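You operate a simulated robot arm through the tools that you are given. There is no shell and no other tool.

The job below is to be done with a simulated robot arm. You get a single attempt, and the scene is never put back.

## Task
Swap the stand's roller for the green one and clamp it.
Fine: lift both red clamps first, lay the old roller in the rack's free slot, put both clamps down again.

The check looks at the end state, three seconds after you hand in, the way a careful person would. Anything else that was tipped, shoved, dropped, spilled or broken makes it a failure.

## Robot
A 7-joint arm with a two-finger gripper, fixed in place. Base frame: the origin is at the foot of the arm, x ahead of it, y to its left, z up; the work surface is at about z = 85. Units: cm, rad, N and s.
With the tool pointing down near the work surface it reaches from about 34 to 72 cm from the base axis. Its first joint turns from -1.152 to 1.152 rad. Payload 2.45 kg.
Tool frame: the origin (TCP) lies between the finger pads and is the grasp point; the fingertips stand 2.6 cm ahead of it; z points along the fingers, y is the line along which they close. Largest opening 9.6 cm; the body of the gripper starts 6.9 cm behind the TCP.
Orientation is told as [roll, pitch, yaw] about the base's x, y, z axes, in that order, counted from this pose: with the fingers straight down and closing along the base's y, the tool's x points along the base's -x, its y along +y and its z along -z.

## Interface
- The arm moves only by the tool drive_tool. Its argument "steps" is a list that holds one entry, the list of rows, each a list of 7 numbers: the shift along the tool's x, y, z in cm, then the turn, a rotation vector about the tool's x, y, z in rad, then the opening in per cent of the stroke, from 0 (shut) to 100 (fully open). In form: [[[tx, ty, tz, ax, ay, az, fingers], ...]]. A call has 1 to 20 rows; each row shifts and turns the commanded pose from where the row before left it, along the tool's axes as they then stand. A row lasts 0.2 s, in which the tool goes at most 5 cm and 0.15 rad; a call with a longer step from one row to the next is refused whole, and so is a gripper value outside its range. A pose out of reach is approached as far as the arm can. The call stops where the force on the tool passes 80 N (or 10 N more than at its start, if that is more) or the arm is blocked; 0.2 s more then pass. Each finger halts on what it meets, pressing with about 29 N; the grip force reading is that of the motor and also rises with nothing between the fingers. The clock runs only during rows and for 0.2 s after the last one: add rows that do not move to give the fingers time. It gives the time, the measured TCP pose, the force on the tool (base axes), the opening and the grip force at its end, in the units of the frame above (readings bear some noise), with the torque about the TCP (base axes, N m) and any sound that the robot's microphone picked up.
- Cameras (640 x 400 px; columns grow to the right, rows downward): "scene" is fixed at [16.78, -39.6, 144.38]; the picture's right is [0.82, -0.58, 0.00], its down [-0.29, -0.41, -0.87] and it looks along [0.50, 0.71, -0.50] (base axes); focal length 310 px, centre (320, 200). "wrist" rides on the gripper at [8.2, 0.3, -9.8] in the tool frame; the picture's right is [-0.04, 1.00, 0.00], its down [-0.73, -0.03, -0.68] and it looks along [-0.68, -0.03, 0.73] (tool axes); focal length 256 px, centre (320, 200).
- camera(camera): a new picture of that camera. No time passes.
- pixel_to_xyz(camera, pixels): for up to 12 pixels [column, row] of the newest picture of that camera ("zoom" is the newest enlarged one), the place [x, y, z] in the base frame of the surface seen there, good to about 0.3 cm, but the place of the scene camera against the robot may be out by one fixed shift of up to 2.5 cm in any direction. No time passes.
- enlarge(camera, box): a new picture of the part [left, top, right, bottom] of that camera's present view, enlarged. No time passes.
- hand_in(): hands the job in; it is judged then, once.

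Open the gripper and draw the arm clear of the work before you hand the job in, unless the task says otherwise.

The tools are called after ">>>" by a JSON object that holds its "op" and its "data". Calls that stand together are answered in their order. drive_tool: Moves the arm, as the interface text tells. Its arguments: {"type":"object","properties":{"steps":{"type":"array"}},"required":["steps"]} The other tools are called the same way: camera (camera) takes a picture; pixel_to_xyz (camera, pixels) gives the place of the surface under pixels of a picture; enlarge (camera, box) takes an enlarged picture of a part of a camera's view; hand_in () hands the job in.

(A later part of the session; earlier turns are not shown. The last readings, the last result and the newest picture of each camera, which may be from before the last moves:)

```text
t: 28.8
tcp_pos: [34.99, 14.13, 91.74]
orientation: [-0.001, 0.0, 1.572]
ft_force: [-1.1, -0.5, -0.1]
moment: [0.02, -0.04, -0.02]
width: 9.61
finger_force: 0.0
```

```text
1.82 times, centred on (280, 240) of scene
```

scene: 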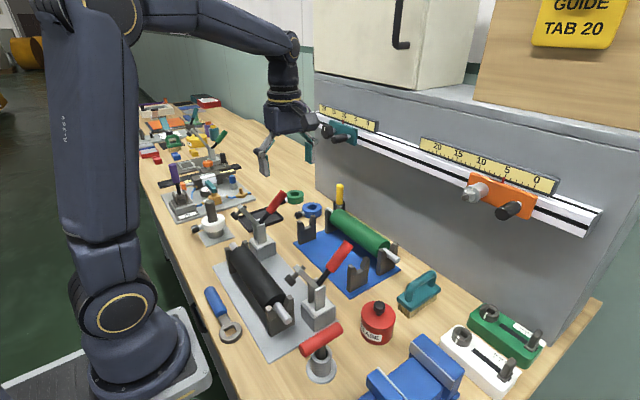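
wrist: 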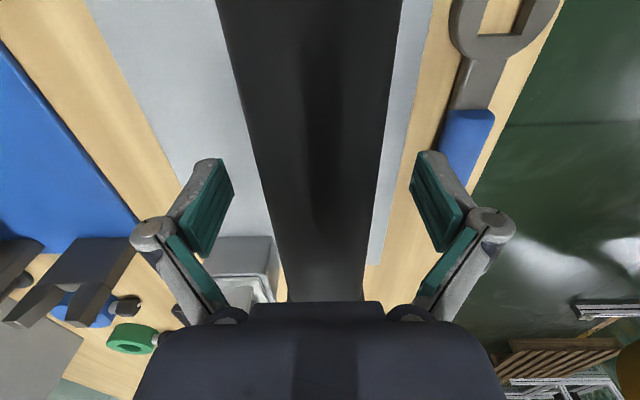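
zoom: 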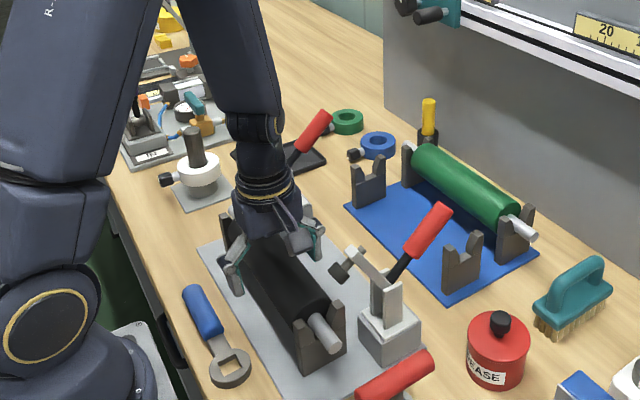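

The fingers straddle the black roller evenly. I close the gripper on it.

>>> {"op": "drive_tool", "data": {"steps": [[[0, 0, 0, 0, 0, 0, 80], [0, 0, 0, 0, 0, 0, 60], [0, 0, 0, 0, 0, 0, 40], [0, 0, 0, 0, 0, 0, 20], [0, 0, 0, 0, 0, 0, 0], [0, 0, 0, 0, 0, 0, 0], [0, 0, 0, 0, 0, 0, 0]]]}}

```text
t: 30.4
tcp_pos: [35.01, 14.15, 91.76]
orientation: [-0.002, -0.001, 1.57]
ft_force: [-0.4, -1.2, 7.9]
moment: [0.07, 0.01, 0.14]
width: 5.43
finger_force: 29.0
```

Gripped at width 5.43. I lift 1 cm slowly to weigh it and check it's free.

>>> {"op": "drive_tool", "data": {"steps": [[[0, 0, -0.5, 0, 0, 0, 0], [0, 0, -0.5, 0, 0, 0, 0], [0, 0, -0.5, 0, 0, 0, 0], [0, 0, 0, 0, 0, 0, 0]]]}}

>>> {"op": "enlarge", "data": {"camera": "scene", "box": [180, 130, 380, 350]}}

```text
t: 31.4
tcp_pos: [35.03, 14.13, 93.16]
orientation: [-0.001, -0.001, 1.569]
ft_force: [0.9, -0.4, -4.3]
moment: [-0.02, 0.03, -0.02]
width: 5.43
finger_force: 28.9
```

```text
1.82 times, centred on (280, 240) of scene
```

zoom: 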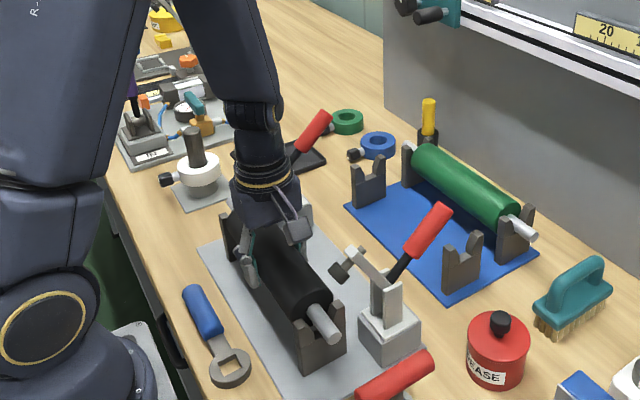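

It weighs ~4.3 N and lifts level with no moment. I lift it out of the forks, shift 2.6 cm toward -x to pass the open pads, and rise to z≈110.

>>> {"op": "drive_tool", "data": {"steps": [[[0, 0, -1.2, 0, 0, 0, 0], [0, 0, -1.3, 0, 0, 0, 0], [0, 1.3, -0.6, 0, 0, 0, 0], [0, 1.3, -0.6, 0, 0, 0, 0], [0, 0, -2.5, 0, 0, 0, 0], [0, 0, -3, 0, 0, 0, 0], [0, 0, -3, 0, 0, 0, 0], [0, 0, -3, 0, 0, 0, 0], [0, 0, -2, 0, 0, 0, 0], [0, 0, 0, 0, 0, 0, 0]]]}}

>>> {"op": "camera", "data": {"camera": "scene"}}

```text
t: 33.6
tcp_pos: [32.4, 14.17, 110.47]
orientation: [-0.003, 0.0, 1.571]
ft_force: [-0.4, 0.2, -4.1]
moment: [0.03, -0.02, -0.01]
width: 5.4
finger_force: 28.9
```

```text
taken
```

scene: 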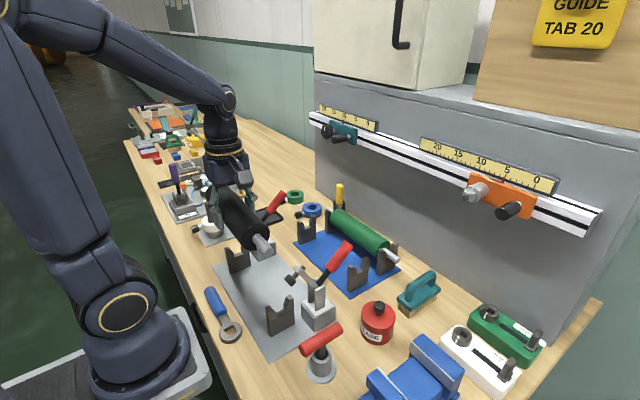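

The roller hangs level at z≈110. I carry it forward over the clamps to x≈48 and look at the free rack notches from there.

>>> {"op": "drive_tool", "data": {"steps": [[[0, -3, 0, 0, 0, 0, 0], [0, -4, 0, 0, 0, 0, 0], [0, -4, 0, 0, 0, 0, 0], [0, -3, 0, 0, 0, 0, 0], [0, -1.6, 0, 0, 0, 0, 0], [0, 0, 0, 0, 0, 0, 0]]]}}

>>> {"op": "camera", "data": {"camera": "wrist"}}

>>> {"op": "camera", "data": {"camera": "scene"}}

```text
t: 35.0
tcp_pos: [47.95, 14.08, 110.57]
orientation: [-0.003, 0.0, 1.571]
ft_force: [0.3, -0.6, -3.6]
moment: [0.02, 0.0, 0.0]
width: 5.42
finger_force: 29.0
```

```text
taken
```

wrist: 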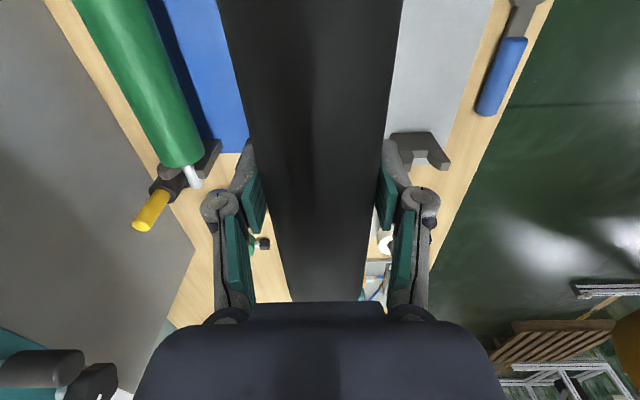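

```text
taken
```

scene: 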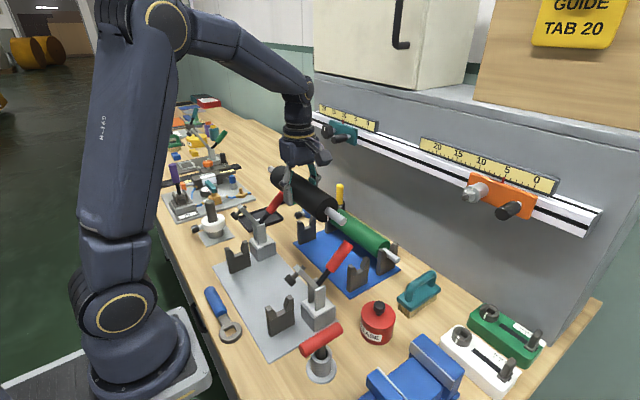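

The wrist view is blocked by the roller, so I enlarge the scene view of the rack to see the front posts and notch.

>>> {"op": "enlarge", "data": {"camera": "scene", "box": [280, 200, 410, 300]}}

>>> {"op": "enlarge", "data": {"camera": "scene", "box": [330, 240, 410, 300]}}

```text
4.00 times, centred on (345, 250) of scene
```

zoom: 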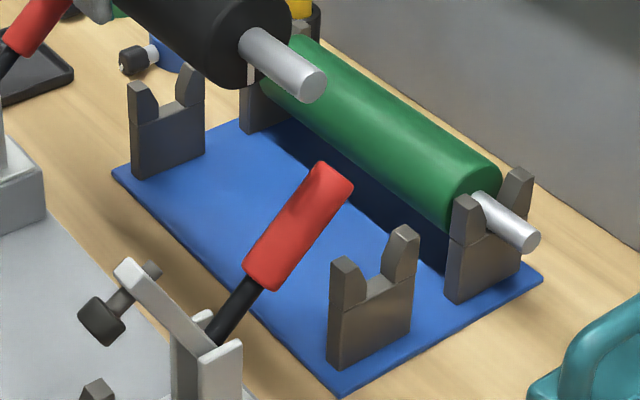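

```text
6.67 times, centred on (370, 270) of scene
```

zoom: 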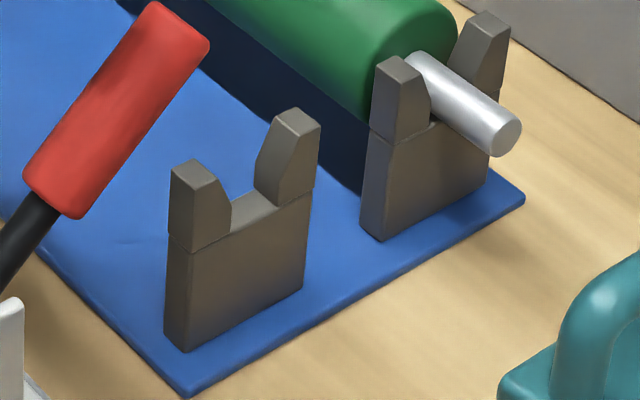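

I measure the front and back right-hand posts in this enlarged scene view for the slot spacing.

>>> {"op": "pixel_to_xyz", "data": {"camera": "zoom", "pixels": [[192, 270], [306, 225], [250, 208], [235, 240], [275, 225], [387, 170], [488, 175], [508, 137], [190, 168], [295, 120], [395, 70], [490, 20]]}}

```text
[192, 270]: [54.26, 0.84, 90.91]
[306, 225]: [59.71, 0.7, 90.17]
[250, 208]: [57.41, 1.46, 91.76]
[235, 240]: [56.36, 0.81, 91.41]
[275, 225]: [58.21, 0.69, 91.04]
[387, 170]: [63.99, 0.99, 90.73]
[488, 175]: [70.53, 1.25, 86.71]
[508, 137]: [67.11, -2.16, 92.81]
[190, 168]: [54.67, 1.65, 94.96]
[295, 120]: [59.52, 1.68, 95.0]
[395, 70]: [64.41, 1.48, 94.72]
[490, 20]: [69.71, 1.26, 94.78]
```

Slot spacing comes out ≈10 cm, so the free notch is at x≈56.0 (wrist frame). I also measure the empty stand's left post here (420,150) for later.

>>> {"op": "pixel_to_xyz", "data": {"camera": "wrist", "pixels": [[398, 140], [410, 140], [425, 140], [436, 145], [445, 160], [425, 152], [415, 152], [435, 158], [408, 160], [208, 150], [195, 172], [190, 180]]}}

>>> {"op": "enlarge", "data": {"camera": "wrist", "box": [370, 110, 470, 200]}}

```text
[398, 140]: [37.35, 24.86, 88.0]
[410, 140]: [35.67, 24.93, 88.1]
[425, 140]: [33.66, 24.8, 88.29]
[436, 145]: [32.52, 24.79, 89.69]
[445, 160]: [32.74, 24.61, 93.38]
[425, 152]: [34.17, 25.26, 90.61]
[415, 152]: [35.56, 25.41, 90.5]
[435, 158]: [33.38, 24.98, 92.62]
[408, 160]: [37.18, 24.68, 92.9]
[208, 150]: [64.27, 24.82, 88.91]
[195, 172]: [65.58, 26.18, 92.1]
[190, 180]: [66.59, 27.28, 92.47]
```

```text
4.44 times, centred on (420, 155) of wrist
```

zoom: 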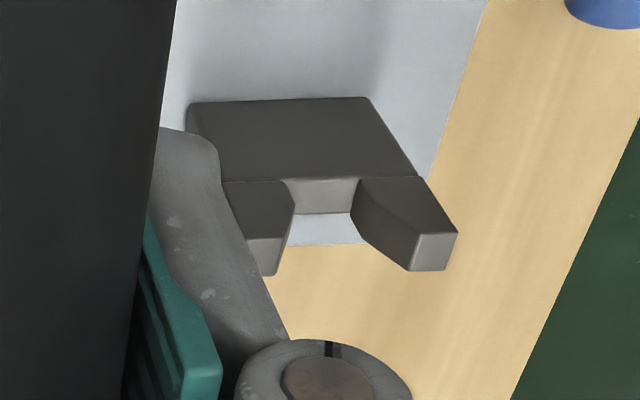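

Stand and rack posts share the same inner face y≈24.8, so y stays unchanged. I move to x=56.0 and descend to z≈97 above the free slot.

>>> {"op": "drive_tool", "data": {"steps": [[[-0.05, -3, 0, 0, 0, 0, 0], [0, -3, 0, 0, 0, 0, 0], [0, -2.05, 0, 0, 0, 0, 0], [0, 0, 3, 0, 0, 0, 0], [0, 0, 3.5, 0, 0, 0, 0], [0, 0, 3.5, 0, 0, 0, 0], [0, 0, 2.5, 0, 0, 0, 0], [0, 0, 1, 0, 0, 0, 0], [0, 0, 0, 0, 0, 0, 0]]]}}

>>> {"op": "enlarge", "data": {"camera": "scene", "box": [280, 180, 420, 300]}}

>>> {"op": "camera", "data": {"camera": "wrist"}}

```text
t: 37.0
tcp_pos: [56.07, 14.18, 97.06]
orientation: [-0.001, 0.001, 1.569]
ft_force: [-0.2, -0.4, -3.2]
moment: [0.01, 0.0, -0.01]
width: 5.41
finger_force: 28.9
```

```text
3.33 times, centred on (350, 240) of scene
```

zoom: 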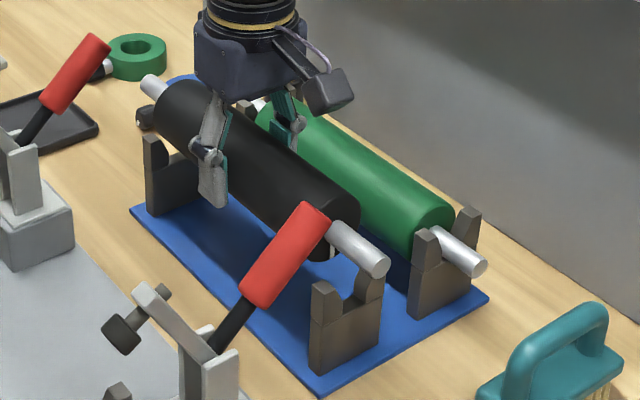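

```text
taken
```

wrist: 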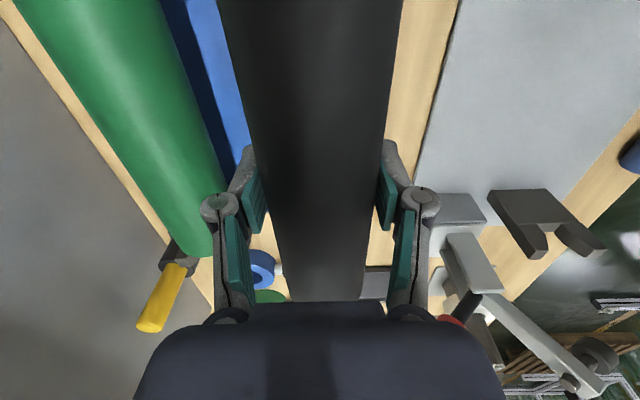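

The shaft appears right above the front notch (zoom ~ (355,250) vs. notch ~ (350,300)). I verify the x offset in this same view.

>>> {"op": "pixel_to_xyz", "data": {"camera": "zoom", "pixels": [[378, 263], [360, 240], [345, 232], [324, 290], [370, 280], [350, 305], [335, 320], [375, 320], [315, 320], [478, 263], [460, 242], [155, 85]]}}

```text
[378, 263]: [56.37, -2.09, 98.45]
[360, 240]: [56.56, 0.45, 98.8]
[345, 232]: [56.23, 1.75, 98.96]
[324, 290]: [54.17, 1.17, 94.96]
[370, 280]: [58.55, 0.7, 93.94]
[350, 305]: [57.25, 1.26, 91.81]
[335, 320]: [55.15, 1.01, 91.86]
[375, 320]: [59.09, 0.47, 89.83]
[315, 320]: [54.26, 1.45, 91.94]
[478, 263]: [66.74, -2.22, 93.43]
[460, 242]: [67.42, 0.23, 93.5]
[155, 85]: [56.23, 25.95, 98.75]
```

Readings scatter by ±0.3, so I take a tighter enlarged look at the shaft end over the notch.

>>> {"op": "enlarge", "data": {"camera": "scene", "box": [335, 235, 405, 295]}}

>>> {"op": "enlarge", "data": {"camera": "scene", "box": [285, 195, 335, 245]}}

```text
6.67 times, centred on (370, 265) of scene
```

zoom: 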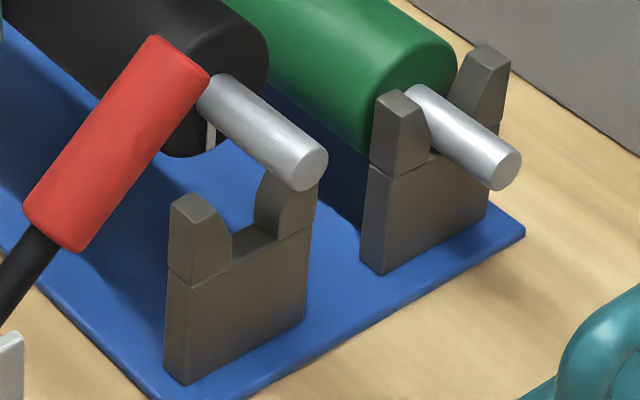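

```text
8.00 times, centred on (310, 220) of scene
```

zoom: 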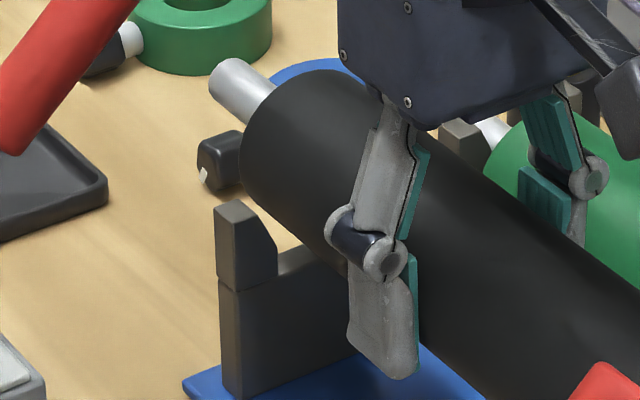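

Checking the projection against the original stand position shows the same pixel bias, so the shaft really is at x≈56.0 over the notch. I nudge -0.05 in x and descend slowly to z≈93.

>>> {"op": "drive_tool", "data": {"steps": [[[0, 0.05, 1.0, 0, 0, 0, 0], [0, 0, 1.0, 0, 0, 0, 0], [0, 0, 0.8, 0, 0, 0, 0], [0, 0, 0.6, 0, 0, 0, 0], [0, 0, 0.6, 0, 0, 0, 0], [0, 0, 0, 0, 0, 0, 0]]]}}

>>> {"op": "enlarge", "data": {"camera": "scene", "box": [335, 235, 405, 295]}}

```text
t: 38.4
tcp_pos: [56.01, 14.2, 92.97]
orientation: [0.0, 0.0, 1.57]
ft_force: [-0.2, -0.4, -3.9]
moment: [0.01, -0.01, -0.02]
width: 5.39
finger_force: 29.2
```

```text
6.67 times, centred on (370, 265) of scene
```

zoom: 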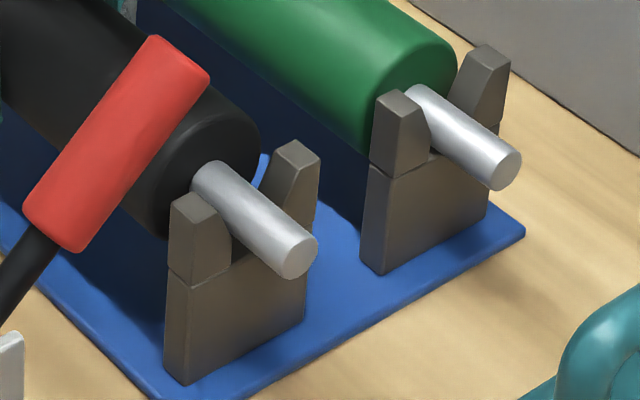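

The shaft is entering the fork between the prongs with no contact force yet. I lower in small steps to seat it.

>>> {"op": "drive_tool", "data": {"steps": [[[0, 0, 0.4, 0, 0, 0, 0], [0, 0, 0.3, 0, 0, 0, 0], [0, 0, 0.25, 0, 0, 0, 0], [0, 0, 0.2, 0, 0, 0, 0], [0, 0, 0, 0, 0, 0, 0]]]}}

>>> {"op": "enlarge", "data": {"camera": "scene", "box": [335, 235, 405, 295]}}

```text
t: 39.6
tcp_pos: [56.35, 14.23, 91.87]
orientation: [-0.005, -0.001, 1.57]
ft_force: [21.3, 1.1, 12.2]
moment: [-0.17, 0.16, 0.41]
width: 5.42
finger_force: 29.0
```

```text
6.67 times, centred on (370, 265) of scene
```

zoom: 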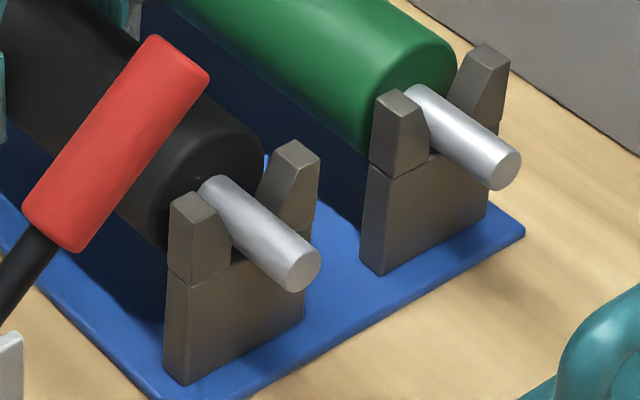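

The bevel pushes the shaft +x (21 N), TCP now at 56.35, so the notch is a bit farther forward than estimated. I shift the command +0.45 cm in x to relieve it and see.

>>> {"op": "drive_tool", "data": {"steps": [[[0, -0.25, -0.1, 0, 0, 0, 0], [0, -0.2, 0, 0, 0, 0, 0], [0, 0, 0, 0, 0, 0, 0]]]}}

```text
t: 40.4
tcp_pos: [56.42, 14.22, 91.81]
orientation: [0.005, 0.001, 1.571]
ft_force: [3.0, 0.8, 3.6]
moment: [0.49, -0.02, 0.18]
width: 5.39
finger_force: 28.8
```

Sideways force is almost gone (3 N). I lower another 0.2 cm to check that it is seated.

>>> {"op": "drive_tool", "data": {"steps": [[[0, 0, 0.1, 0, 0, 0, 0], [0, 0, 0.1, 0, 0, 0, 0], [0, 0, 0, 0, 0, 0, 0]]]}}

>>> {"op": "enlarge", "data": {"camera": "scene", "box": [335, 235, 405, 295]}}

>>> {"op": "enlarge", "data": {"camera": "scene", "box": [280, 190, 400, 290]}}

```text
t: 41.2
tcp_pos: [56.48, 14.2, 91.71]
orientation: [0.0, 0.0, 1.57]
ft_force: [-3.6, 0.0, -3.0]
moment: [-0.01, -0.13, -0.05]
width: 5.43
finger_force: 29.6
```

```text
6.67 times, centred on (370, 265) of scene
```

zoom: 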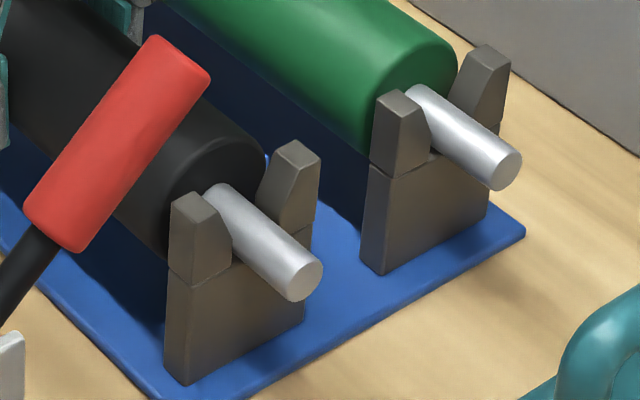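

```text
4.00 times, centred on (340, 240) of scene
```

zoom: 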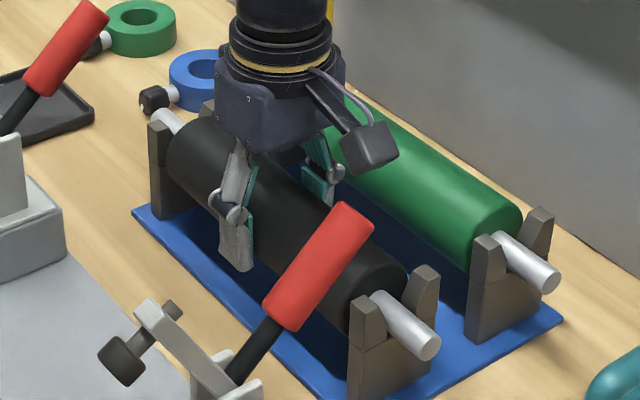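

The weight is still on the tool (-3 N) at z=91.71, but the shaft looks nearly at the green one's depth. I lower in 0.1 cm steps until the force turns.

>>> {"op": "drive_tool", "data": {"steps": [[[0, 0, 0.1, 0, 0, 0, 0], [0, 0, 0, 0, 0, 0, 0]]]}}

>>> {"op": "drive_tool", "data": {"steps": [[[0, 0, 0.1, 0, 0, 0, 0], [0, 0, 0, 0, 0, 0, 0]]]}}

```text
t: 41.8
tcp_pos: [56.4, 14.07, 91.65]
orientation: [-0.001, 0.0, 1.57]
ft_force: [-7.3, -0.3, 9.7]
moment: [-0.16, 0.05, -0.06]
width: 5.43
finger_force: 28.9
```

```text
t: 42.4
tcp_pos: [56.45, 14.19, 91.67]
orientation: [-0.004, 0.001, 1.572]
ft_force: [-11.2, -2.9, 26.0]
moment: [0.23, 0.04, 0.09]
width: 5.43
finger_force: 29.1
```

Seated: the upward force rises to 26 N at z≈91.65, with the notch centred near x≈56.4. I relax the command slightly and open the fingers to 75%.

>>> {"op": "drive_tool", "data": {"steps": [[[0, 0.08, -0.15, 0, 0, 0, 0], [0, 0, 0, 0, 0, 0, 20], [0, 0, 0, 0, 0, 0, 40], [0, 0, 0, 0, 0, 0, 60], [0, 0, 0, 0, 0, 0, 75], [0, 0, 0, 0, 0, 0, 75], [0, 0, 0, 0, 0, 0, 75]]]}}

>>> {"op": "enlarge", "data": {"camera": "scene", "box": [280, 190, 400, 290]}}

>>> {"op": "camera", "data": {"camera": "wrist"}}

```text
t: 44.0
tcp_pos: [56.37, 14.21, 91.75]
orientation: [-0.002, 0.001, 1.572]
ft_force: [0.3, 0.2, 0.0]
moment: [0.01, 0.0, 0.03]
width: 7.21
finger_force: 0.1
```

```text
4.00 times, centred on (340, 240) of scene
```

zoom: 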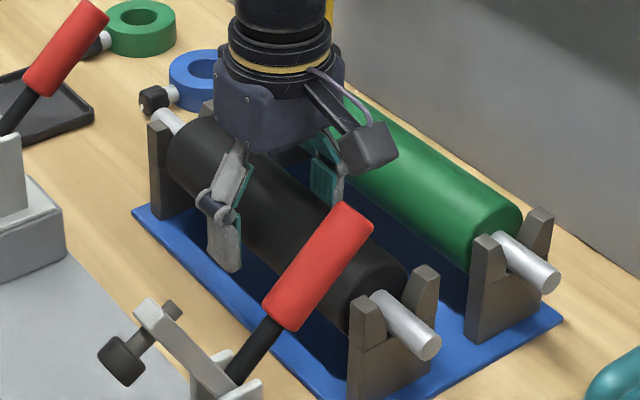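

```text
taken
```

wrist: 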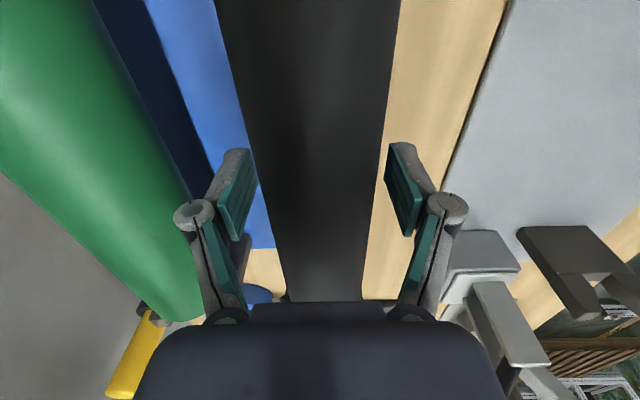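

The black roller rests in the front slot. I raise 8.5 cm straight up, then move forward above the green roller at x≈66.3, keeping low relative to the rail.

>>> {"op": "drive_tool", "data": {"steps": [[[0, 0, -2, 0, 0, 0, 75], [0, 0, -3, 0, 0, 0, 75], [0, 0, -3.5, 0, 0, 0, 75], [0, -3.3, 0, 0, 0, 0, 85], [0, -3.3, 0, 0, 0, 0, 90], [0, -3.2, 0, 0, 0, 0, 90], [0, 0, 0, 0, 0, 0, 90]]]}}

>>> {"op": "camera", "data": {"camera": "wrist"}}

>>> {"op": "camera", "data": {"camera": "scene"}}

```text
t: 45.6
tcp_pos: [66.18, 14.13, 100.11]
orientation: [0.0, -0.001, 1.571]
ft_force: [-0.3, 1.2, -0.8]
moment: [0.04, 0.0, -0.03]
width: 8.65
finger_force: 0.0
```

```text
taken
```

wrist: 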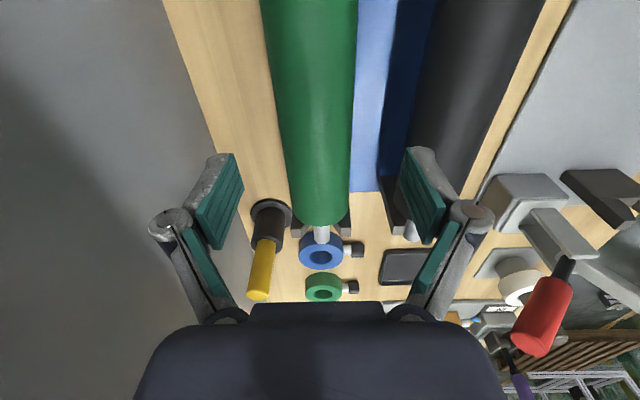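

```text
taken
```

scene: 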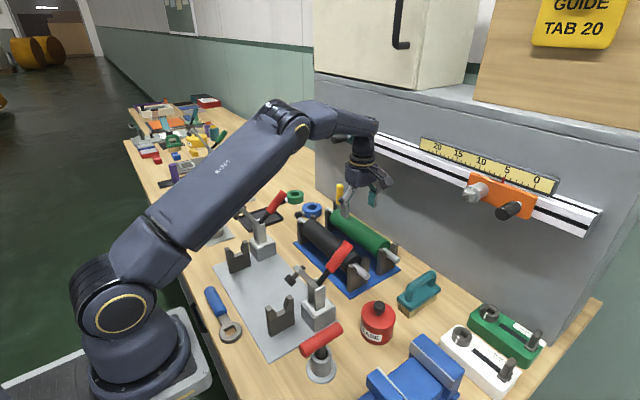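

The green roller lies beneath the fingers (row 60: columns ~267–357). I measure its cross-section from here.

>>> {"op": "pixel_to_xyz", "data": {"camera": "wrist", "pixels": [[280, 80], [290, 80], [300, 80], [310, 80], [320, 80], [330, 80], [340, 80], [350, 80], [322, 232], [322, 240], [310, 205], [330, 205]]}}

>>> {"op": "pixel_to_xyz", "data": {"camera": "wrist", "pixels": [[267, 240], [260, 270], [420, 80], [450, 80], [480, 80], [500, 80], [412, 230], [398, 200], [150, 250], [205, 180], [300, 228], [345, 228]]}}

```text
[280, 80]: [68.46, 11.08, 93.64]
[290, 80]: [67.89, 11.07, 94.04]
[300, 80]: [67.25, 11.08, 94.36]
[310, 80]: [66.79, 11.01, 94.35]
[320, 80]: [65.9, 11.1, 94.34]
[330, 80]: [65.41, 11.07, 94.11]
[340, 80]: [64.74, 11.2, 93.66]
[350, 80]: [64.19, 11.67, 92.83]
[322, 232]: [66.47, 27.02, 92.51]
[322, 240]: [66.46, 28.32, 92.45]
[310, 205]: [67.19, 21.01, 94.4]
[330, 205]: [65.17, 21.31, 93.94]
```

```text
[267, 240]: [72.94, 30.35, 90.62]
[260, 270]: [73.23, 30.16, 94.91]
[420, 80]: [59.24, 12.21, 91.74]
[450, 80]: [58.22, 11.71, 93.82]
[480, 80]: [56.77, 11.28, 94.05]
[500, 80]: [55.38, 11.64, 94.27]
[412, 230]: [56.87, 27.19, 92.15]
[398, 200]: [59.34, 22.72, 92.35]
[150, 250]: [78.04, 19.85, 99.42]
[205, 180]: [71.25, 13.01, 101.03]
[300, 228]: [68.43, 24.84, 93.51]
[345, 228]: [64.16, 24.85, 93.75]
```

The green roller's axis is at x≈66.5. I shift +0.32 cm and descend to z≈91.75 around it.

>>> {"op": "drive_tool", "data": {"steps": [[[0, -0.32, 2, 0, 0, 0, 90], [0, 0, 2.5, 0, 0, 0, 90], [0, 0, 2, 0, 0, 0, 90], [0, 0, 1.2, 0, 0, 0, 90], [0, 0, 0.65, 0, 0, 0, 90], [0, 0, 0, 0, 0, 0, 90]]]}}

>>> {"op": "camera", "data": {"camera": "wrist"}}

>>> {"op": "enlarge", "data": {"camera": "scene", "box": [290, 110, 450, 290]}}

```text
t: 47.0
tcp_pos: [66.48, 14.16, 91.84]
orientation: [0.0, 0.0, 1.569]
ft_force: [0.2, -0.7, -1.1]
moment: [0.0, -0.02, -0.02]
width: 8.63
finger_force: 0.1
```

```text
taken
```

wrist: 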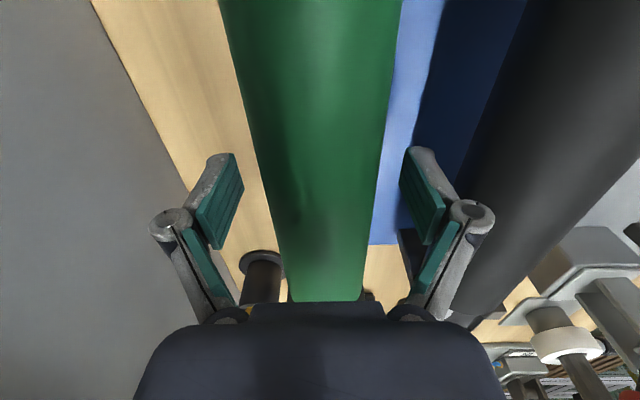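

```text
2.22 times, centred on (370, 200) of scene
```

zoom: 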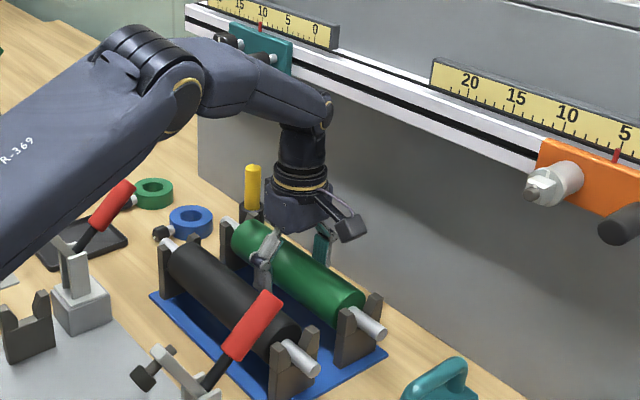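

The green roller is centred between the fingers with no contact force. I close on it.

>>> {"op": "drive_tool", "data": {"steps": [[[0, 0, 0.05, 0, 0, 0, 75], [0, 0, 0, 0, 0, 0, 55], [0, 0, 0, 0, 0, 0, 35], [0, 0, 0, 0, 0, 0, 15], [0, 0, 0, 0, 0, 0, 0], [0, 0, 0, 0, 0, 0, 0], [0, 0, 0, 0, 0, 0, 0]]]}}

```text
t: 48.6
tcp_pos: [66.55, 14.32, 91.83]
orientation: [-0.001, -0.001, 1.569]
ft_force: [0.7, 0.3, 1.9]
moment: [0.01, -0.02, 0.12]
width: 5.43
finger_force: 29.2
```

Gripped at width 5.43 with no side load. I lift 1.5 cm and check.

>>> {"op": "drive_tool", "data": {"steps": [[[0, 0, -0.5, 0, 0, 0, 0], [0, 0, -0.5, 0, 0, 0, 0], [0, 0, -0.5, 0, 0, 0, 0], [0, 0, 0, 0, 0, 0, 0]]]}}

>>> {"op": "enlarge", "data": {"camera": "scene", "box": [290, 160, 430, 300]}}

```text
t: 49.6
tcp_pos: [66.46, 14.17, 93.35]
orientation: [-0.002, 0.001, 1.57]
ft_force: [1.1, 0.1, -4.0]
moment: [0.01, 0.05, 0.0]
width: 5.43
finger_force: 29.2
```

```text
2.86 times, centred on (360, 230) of scene
```

zoom: 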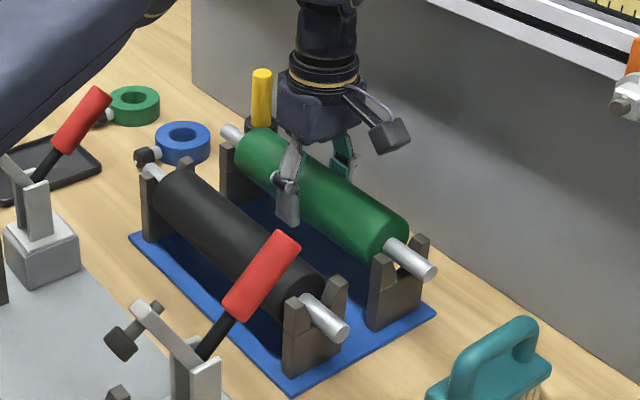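

It hangs level. I lift it clear, carry it back over the clamps on a rising diagonal, to x≈32.4 at z≈110.

>>> {"op": "drive_tool", "data": {"steps": [[[0, 0, -2.5, 0, 0, 0, 0], [0, 0, -2.5, 0, 0, 0, 0], [0, 0, -2.5, 0, 0, 0, 0], [0, 2, -2, 0, 0, 0, 0], [0, 3, -2.5, 0, 0, 0, 0], [0, 3, -2.5, 0, 0, 0, 0], [0, 3, -2.5, 0, 0, 0, 0], [0, 4, 0, 0, 0, 0, 0], [0, 4, 0, 0, 0, 0, 0], [0, 4, 0, 0, 0, 0, 0], [0, 4, 0, 0, 0, 0, 0], [0, 4, 0, 0, 0, 0, 0], [0, 2, 0, 0, 0, 0, 0], [0, 1, 0, 0, 0, 0, 0], [0, 0, 0, 0, 0, 0, 0]]]}}

>>> {"op": "camera", "data": {"camera": "scene"}}

>>> {"op": "camera", "data": {"camera": "wrist"}}

```text
t: 52.8
tcp_pos: [32.34, 14.27, 110.28]
orientation: [-0.001, 0.0, 1.57]
ft_force: [-0.1, -0.3, -3.5]
moment: [0.0, 0.01, -0.02]
width: 5.41
finger_force: 29.0
```

```text
taken
```

scene: 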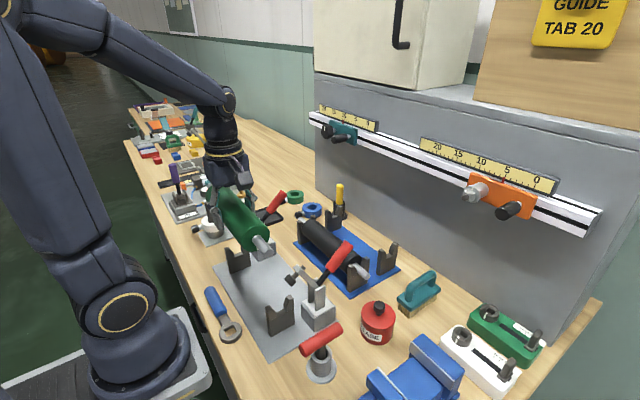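

```text
taken
```

wrist: 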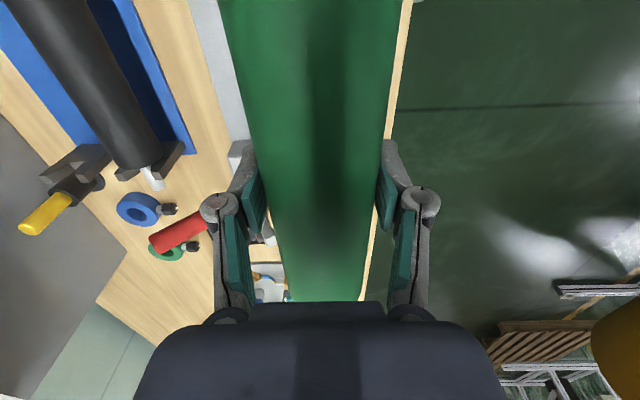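

The green roller hangs level behind the pads. I descend to z≈96.8, move +2.65 cm in x over the stand notches and lower to z≈94.

>>> {"op": "drive_tool", "data": {"steps": [[[0, 0, 3.5, 0, 0, 0, 0], [0, 0, 4, 0, 0, 0, 0], [0, 0, 3.5, 0, 0, 0, 0], [0, 0, 2.5, 0, 0, 0, 0], [0, -1.3, 0.5, 0, 0, 0, 0], [0, -1.35, 0.5, 0, 0, 0, 0], [0, 0, 0.5, 0, 0, 0, 0], [0, 0, 0, 0, 0, 0, 0]]]}}

>>> {"op": "enlarge", "data": {"camera": "scene", "box": [210, 200, 330, 340]}}

>>> {"op": "enlarge", "data": {"camera": "scene", "box": [250, 280, 330, 340]}}

```text
t: 54.6
tcp_pos: [35.03, 14.25, 95.17]
orientation: [-0.002, -0.001, 1.571]
ft_force: [0.0, -0.4, -3.9]
moment: [0.02, -0.01, 0.02]
width: 5.41
finger_force: 28.6
```

```text
2.86 times, centred on (270, 270) of scene
```

zoom: 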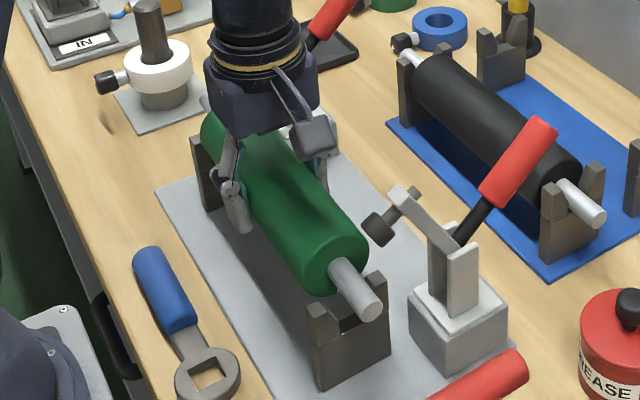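

```text
6.67 times, centred on (290, 310) of scene
```

zoom: 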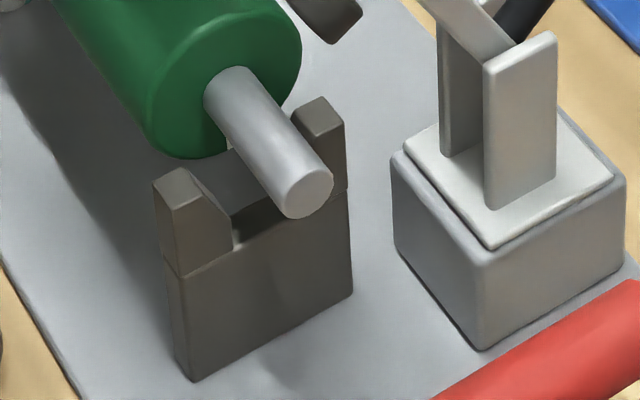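

The shaft hangs right over the notch. I lower to about z=92.5 and check forces.

>>> {"op": "drive_tool", "data": {"steps": [[[0, 0.03, 0.7, 0, 0, 0, 0], [0, 0, 0.7, 0, 0, 0, 0], [0, 0, 0.6, 0, 0, 0, 0], [0, 0, 0.5, 0, 0, 0, 0], [0, 0, 0, 0, 0, 0, 0]]]}}

>>> {"op": "enlarge", "data": {"camera": "scene", "box": [250, 280, 330, 340]}}

```text
t: 55.8
tcp_pos: [34.99, 14.23, 92.8]
orientation: [0.0, 0.0, 1.571]
ft_force: [0.9, -0.1, -4.2]
moment: [0.0, 0.0, -0.05]
width: 5.42
finger_force: 28.7
```

```text
6.67 times, centred on (290, 310) of scene
```

zoom: 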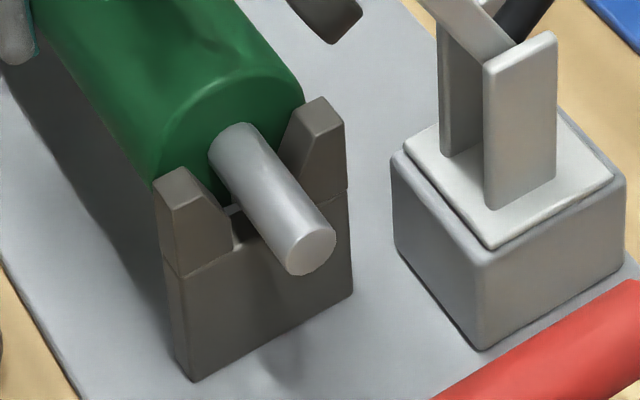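

The shaft sits between the prongs without contact. I continue down in small steps to seating.

>>> {"op": "drive_tool", "data": {"steps": [[[0, 0, 0.4, 0, 0, 0, 0], [0, 0, 0.3, 0, 0, 0, 0], [0, 0, 0.2, 0, 0, 0, 0], [0, 0, 0, 0, 0, 0, 0]]]}}

>>> {"op": "drive_tool", "data": {"steps": [[[0, 0, 0.15, 0, 0, 0, 0], [0, 0, 0, 0, 0, 0, 0]]]}}

```text
t: 56.8
tcp_pos: [35.16, 14.25, 92.0]
orientation: [-0.003, 0.001, 1.572]
ft_force: [-0.2, -0.5, -4.3]
moment: [0.05, -0.03, -0.02]
width: 5.41
finger_force: 28.9
```

```text
t: 57.4
tcp_pos: [35.03, 14.28, 91.72]
orientation: [-0.006, 0.0, 1.571]
ft_force: [-4.6, -1.1, 32.4]
moment: [0.18, 0.12, -0.04]
width: 5.44
finger_force: 29.2
```

Seated in the stand (32 N up at z≈91.72). I relax 0.12 cm, open the fingers fully, and look.

>>> {"op": "drive_tool", "data": {"steps": [[[0, 0.03, -0.12, 0, 0, 0, 0], [0, 0, 0, 0, 0, 0, 20], [0, 0, 0, 0, 0, 0, 40], [0, 0, 0, 0, 0, 0, 60], [0, 0, 0, 0, 0, 0, 80], [0, 0, 0, 0, 0, 0, 100], [0, 0, 0, 0, 0, 0, 100], [0, 0, 0, 0, 0, 0, 100]]]}}

>>> {"op": "enlarge", "data": {"camera": "scene", "box": [210, 200, 330, 340]}}

```text
t: 59.2
tcp_pos: [34.98, 14.21, 91.86]
orientation: [-0.003, 0.0, 1.57]
ft_force: [-0.6, -0.1, 0.4]
moment: [0.01, 0.02, 0.02]
width: 9.58
finger_force: 0.1
```

```text
2.86 times, centred on (270, 270) of scene
```

zoom: 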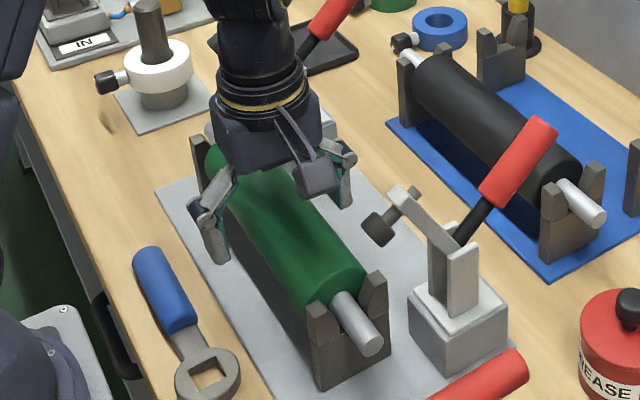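

The green roller rests in the stand. I raise straight up, then move to mid-bench and yaw the tool back to 0 for the clamps.

>>> {"op": "drive_tool", "data": {"steps": [[[0, 0, -2, 0, 0, 0, 100], [0, 0, -3.5, 0, 0, 0, 100], [0, 0, -4, 0, 0, 0, 100], [0, 0, -4, 0, 0, 0, 100], [0, 0, -4, 0, 0, 0, 100], [0, 0, -4, 0, 0, 0, 100], [0, 0, -2.5, 0, 0, 0.1428, 100], [0, 0, 0, 0, 0, 0.1428, 100], [0, 0, 0, 0, 0, 0.1428, 100], [0, 0, 0, 0, 0, 0.1428, 100], [0, 0, 0, 0, 0, 0.1428, 100], [0, 0, 0, 0, 0, 0.1428, 100], [0, 0, 0, 0, 0, 0.1428, 100], [0, 0, 0, 0, 0, 0.1428, 100], [0, 0, 0, 0, 0, 0.1428, 100], [0, 0, 0, 0, 0, 0.1428, 100], [0, 0, 0, 0, 0, 0.1428, 100], [0, 0, 0, 0, 0, 0, 100]]]}}

>>> {"op": "camera", "data": {"camera": "wrist"}}

>>> {"op": "camera", "data": {"camera": "scene"}}

```text
t: 63.0
tcp_pos: [34.96, 14.14, 115.92]
orientation: [-0.001, -0.002, -0.001]
ft_force: [0.2, -0.9, -0.1]
moment: [0.01, 0.01, -0.02]
width: 9.61
finger_force: 0.0
```

```text
taken
```

wrist: 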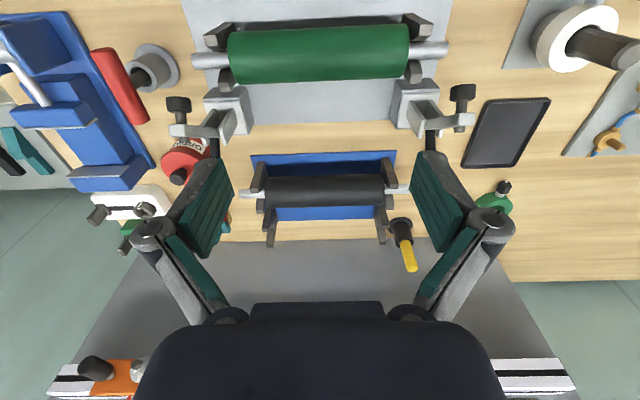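

```text
taken
```

scene: 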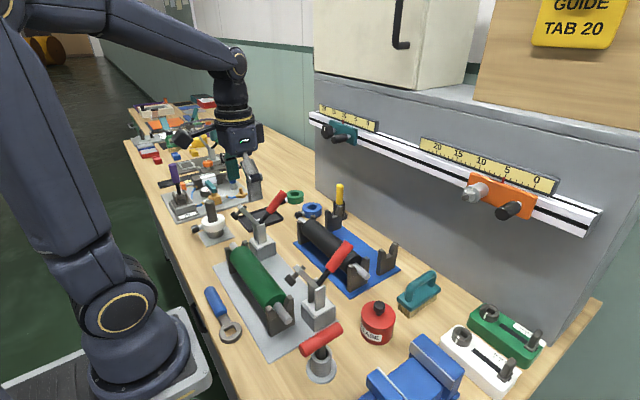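

All as planned: green roller in stand, black in rack. I move above the left clamp to measure its open handle.

>>> {"op": "drive_tool", "data": {"steps": [[[-2.5, 3.41, 0.5, 0, 0, 0, 100], [-2.5, 3.41, 0.5, 0, 0, 0, 100], [-2.5, 3.41, 0.5, 0, 0, 0, 100], [-2.5, 3.41, 0.5, 0, 0, 0, 100], [0, 0, 0, 0, 0, 0, 100]]]}}

>>> {"op": "camera", "data": {"camera": "wrist"}}

```text
t: 64.2
tcp_pos: [45.1, 27.88, 113.91]
orientation: [0.0, -0.002, 0.0]
ft_force: [0.1, 0.4, 0.0]
moment: [0.03, 0.0, -0.01]
width: 9.57
finger_force: 0.1
```

```text
taken
```

wrist: 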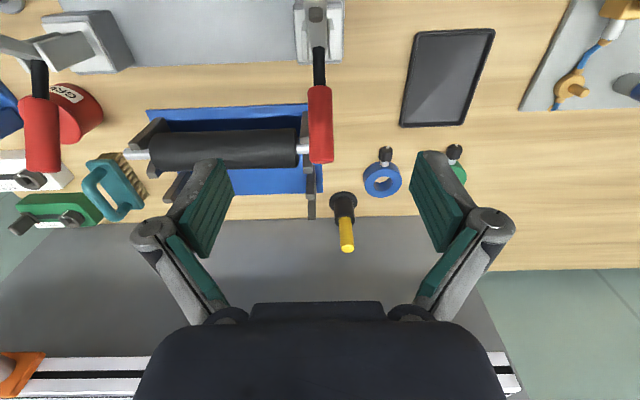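

The left handle runs from about (318,60) to (321,160) in the wrist view. I measure its points.

>>> {"op": "pixel_to_xyz", "data": {"camera": "wrist", "pixels": [[318, 55], [318, 75], [319, 90], [320, 110], [320, 130], [321, 145], [321, 157], [310, 120], [331, 120], [316, 15], [318, 30], [335, 30]]}}

>>> {"op": "enlarge", "data": {"camera": "wrist", "box": [270, 0, 370, 180]}}

```text
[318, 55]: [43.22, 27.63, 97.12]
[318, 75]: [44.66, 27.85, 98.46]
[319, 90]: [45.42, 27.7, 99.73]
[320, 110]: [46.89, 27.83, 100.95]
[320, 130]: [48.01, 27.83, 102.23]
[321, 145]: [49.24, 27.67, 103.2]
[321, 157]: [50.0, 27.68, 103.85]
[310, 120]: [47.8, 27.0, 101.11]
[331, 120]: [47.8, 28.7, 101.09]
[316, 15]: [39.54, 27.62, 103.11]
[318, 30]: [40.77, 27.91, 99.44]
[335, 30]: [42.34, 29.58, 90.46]
```

```text
2.22 times, centred on (320, 90) of wrist
```

zoom: 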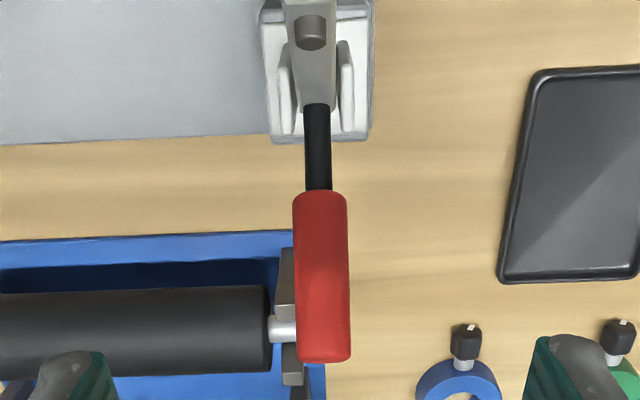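

The left handle leans 47° back and its axis passes through (48.5, 27.8, 101.1), in line with the hinge at (42.6, 95.6). I lower the open fingers astride that point.

>>> {"op": "drive_tool", "data": {"steps": [[[-1.7, -0.04, 3, 0, 0, 0, 100], [-1.7, -0.04, 3, 0, 0, 0, 100], [0, 0, 3.4, 0, 0, 0, 100], [0, 0, 3.4, 0, 0, 0, 100], [0, 0, 0, 0, 0, 0, 100]]]}}

>>> {"op": "camera", "data": {"camera": "wrist"}}

>>> {"op": "enlarge", "data": {"camera": "scene", "box": [200, 130, 340, 290]}}

```text
t: 65.4
tcp_pos: [48.42, 27.84, 101.05]
orientation: [-0.001, -0.002, 0.0]
ft_force: [-0.5, 0.3, 0.5]
moment: [-0.01, 0.02, -0.01]
width: 9.58
finger_force: 0.1
```

```text
taken
```

wrist: 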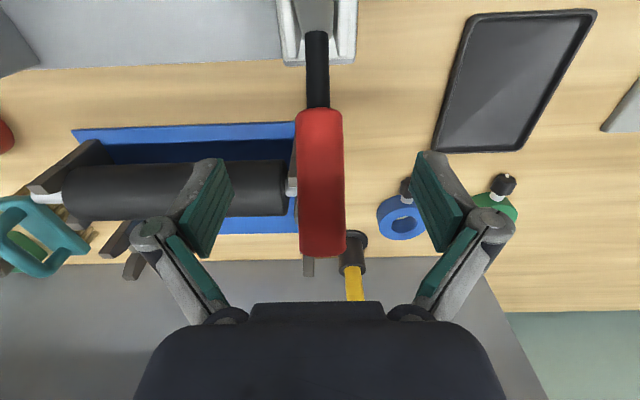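

```text
2.50 times, centred on (270, 210) of scene
```

zoom: 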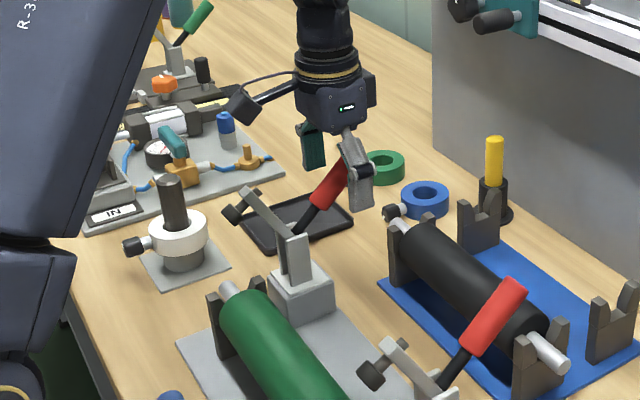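

The handle is well between the fingers. I close on it.

>>> {"op": "drive_tool", "data": {"steps": [[[0, 0, 0, 0, 0, 0, 70], [0, 0, 0, 0, 0, 0, 40], [0, 0, 0, 0, 0, 0, 10], [0, 0, 0, 0, 0, 0, 0], [0, 0, 0, 0, 0, 0, 0], [0, 0, 0, 0, 0, 0, 0], [0, 0, 0, 0, 0, 0, 0]]]}}

```text
t: 67.0
tcp_pos: [48.45, 27.79, 100.95]
orientation: [0.0, -0.001, 0.001]
ft_force: [0.5, 4.1, -1.0]
moment: [0.05, -0.02, -0.06]
width: 2.25
finger_force: 44.8
```

Gripped (width 2.25). I swing the handle forward along the arc, first half.

>>> {"op": "drive_tool", "data": {"steps": [[[0.58, 0.03, -0.56, 0, 0, 0, 0], [0.63, 0, -0.5, 0, 0, 0, 0], [0.69, 0, -0.44, 0, 0, 0, 0], [0.72, 0, -0.37, 0, 0, 0, 0], [0.75, 0, -0.29, 0, 0, 0, 0], [0, 0, 0, 0, 0, 0, 0]]]}}

>>> {"op": "enlarge", "data": {"camera": "scene", "box": [200, 130, 340, 290]}}

```text
t: 68.4
tcp_pos: [45.19, 27.81, 103.17]
orientation: [0.0, -0.005, 0.0]
ft_force: [20.4, -1.1, -11.4]
moment: [-0.01, -1.79, -0.09]
width: 2.33
finger_force: 45.1
```

```text
2.50 times, centred on (270, 210) of scene
```

zoom: 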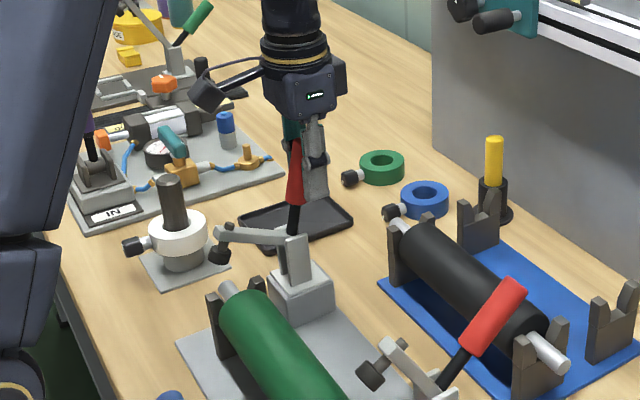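

The arm is coming down (zoom ~ (240,240)). I continue to the closed angle.

>>> {"op": "drive_tool", "data": {"steps": [[[0.78, 0, -0.21, 0, 0, 0, 0], [0.8, 0, -0.14, 0, 0, 0, 0], [0.81, 0, -0.06, 0, 0, 0, 0], [0.81, 0, 0.03, 0, 0, 0, 0], [0.6, 0, 0.08, 0, 0, 0, 0], [0, 0, 0, 0, 0, 0, 0]]]}}

>>> {"op": "enlarge", "data": {"camera": "scene", "box": [200, 150, 320, 280]}}

>>> {"op": "camera", "data": {"camera": "wrist"}}

```text
t: 69.6
tcp_pos: [42.55, 27.89, 103.61]
orientation: [0.013, -0.033, -0.012]
ft_force: [13.3, 5.9, -17.4]
moment: [0.34, -0.62, -0.14]
width: 2.29
finger_force: 45.3
stopped in row 6: the force on the tool passed its limit at 82 N (the readings are from after the stop); the commanded pose is now the measured one
```

```text
3.08 times, centred on (260, 215) of scene
```

zoom: 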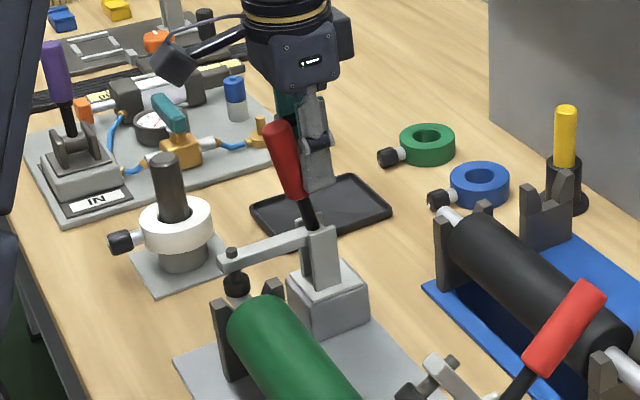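

```text
taken
```

wrist: 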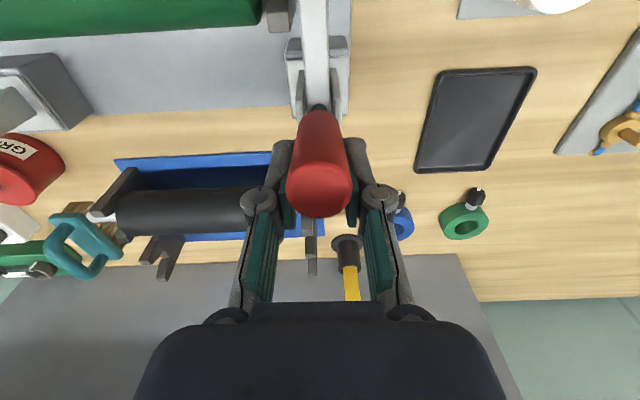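

The arm came down onto the shaft and the force passed 82 N, i.e. the clamp met its stop. I open the fingers, rise, and compare the arm and handle with their starting positions.

>>> {"op": "drive_tool", "data": {"steps": [[[0, 0, 0, 0, 0, 0, 20], [0, 0, 0, 0, 0, 0, 50], [0, 0, 0, 0, 0, 0, 80], [0, 0, 0, 0, 0, 0, 100], [0, 0, 0, 0, 0, 0, 100], [0, 0, -2.5, 0, 0, 0, 100], [0, 0, -3, 0, 0, 0, 100], [2, 0, -2, 0, 0, 0, 100], [3, 0, 0, 0, 0, 0, 100], [3, 0, 0, 0, 0, 0, 100], [0, 0, 0, 0, 0, 0, 100]]]}}

>>> {"op": "camera", "data": {"camera": "wrist"}}

>>> {"op": "enlarge", "data": {"camera": "scene", "box": [220, 180, 290, 260]}}

```text
t: 72.0
tcp_pos: [34.27, 27.56, 110.86]
orientation: [0.01, -0.03, -0.01]
ft_force: [0.4, 0.1, 0.2]
moment: [0.02, 0.02, -0.02]
width: 9.61
finger_force: 0.0
```

```text
taken
```

wrist: 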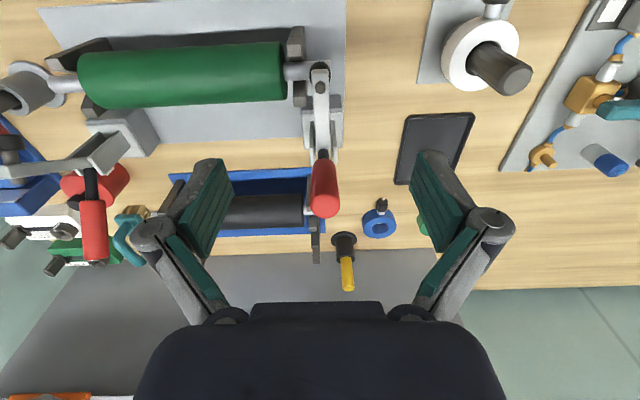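

```text
5.00 times, centred on (255, 220) of scene
```

zoom: 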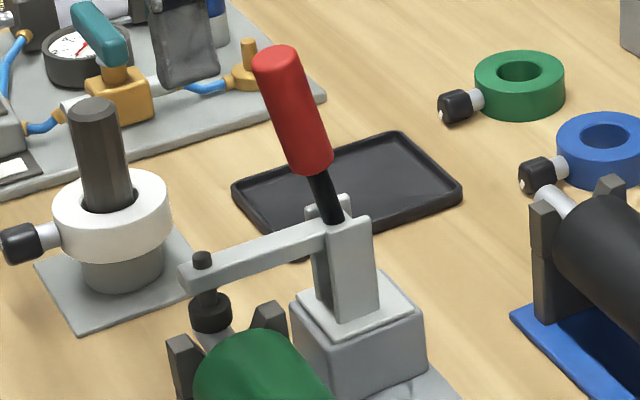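

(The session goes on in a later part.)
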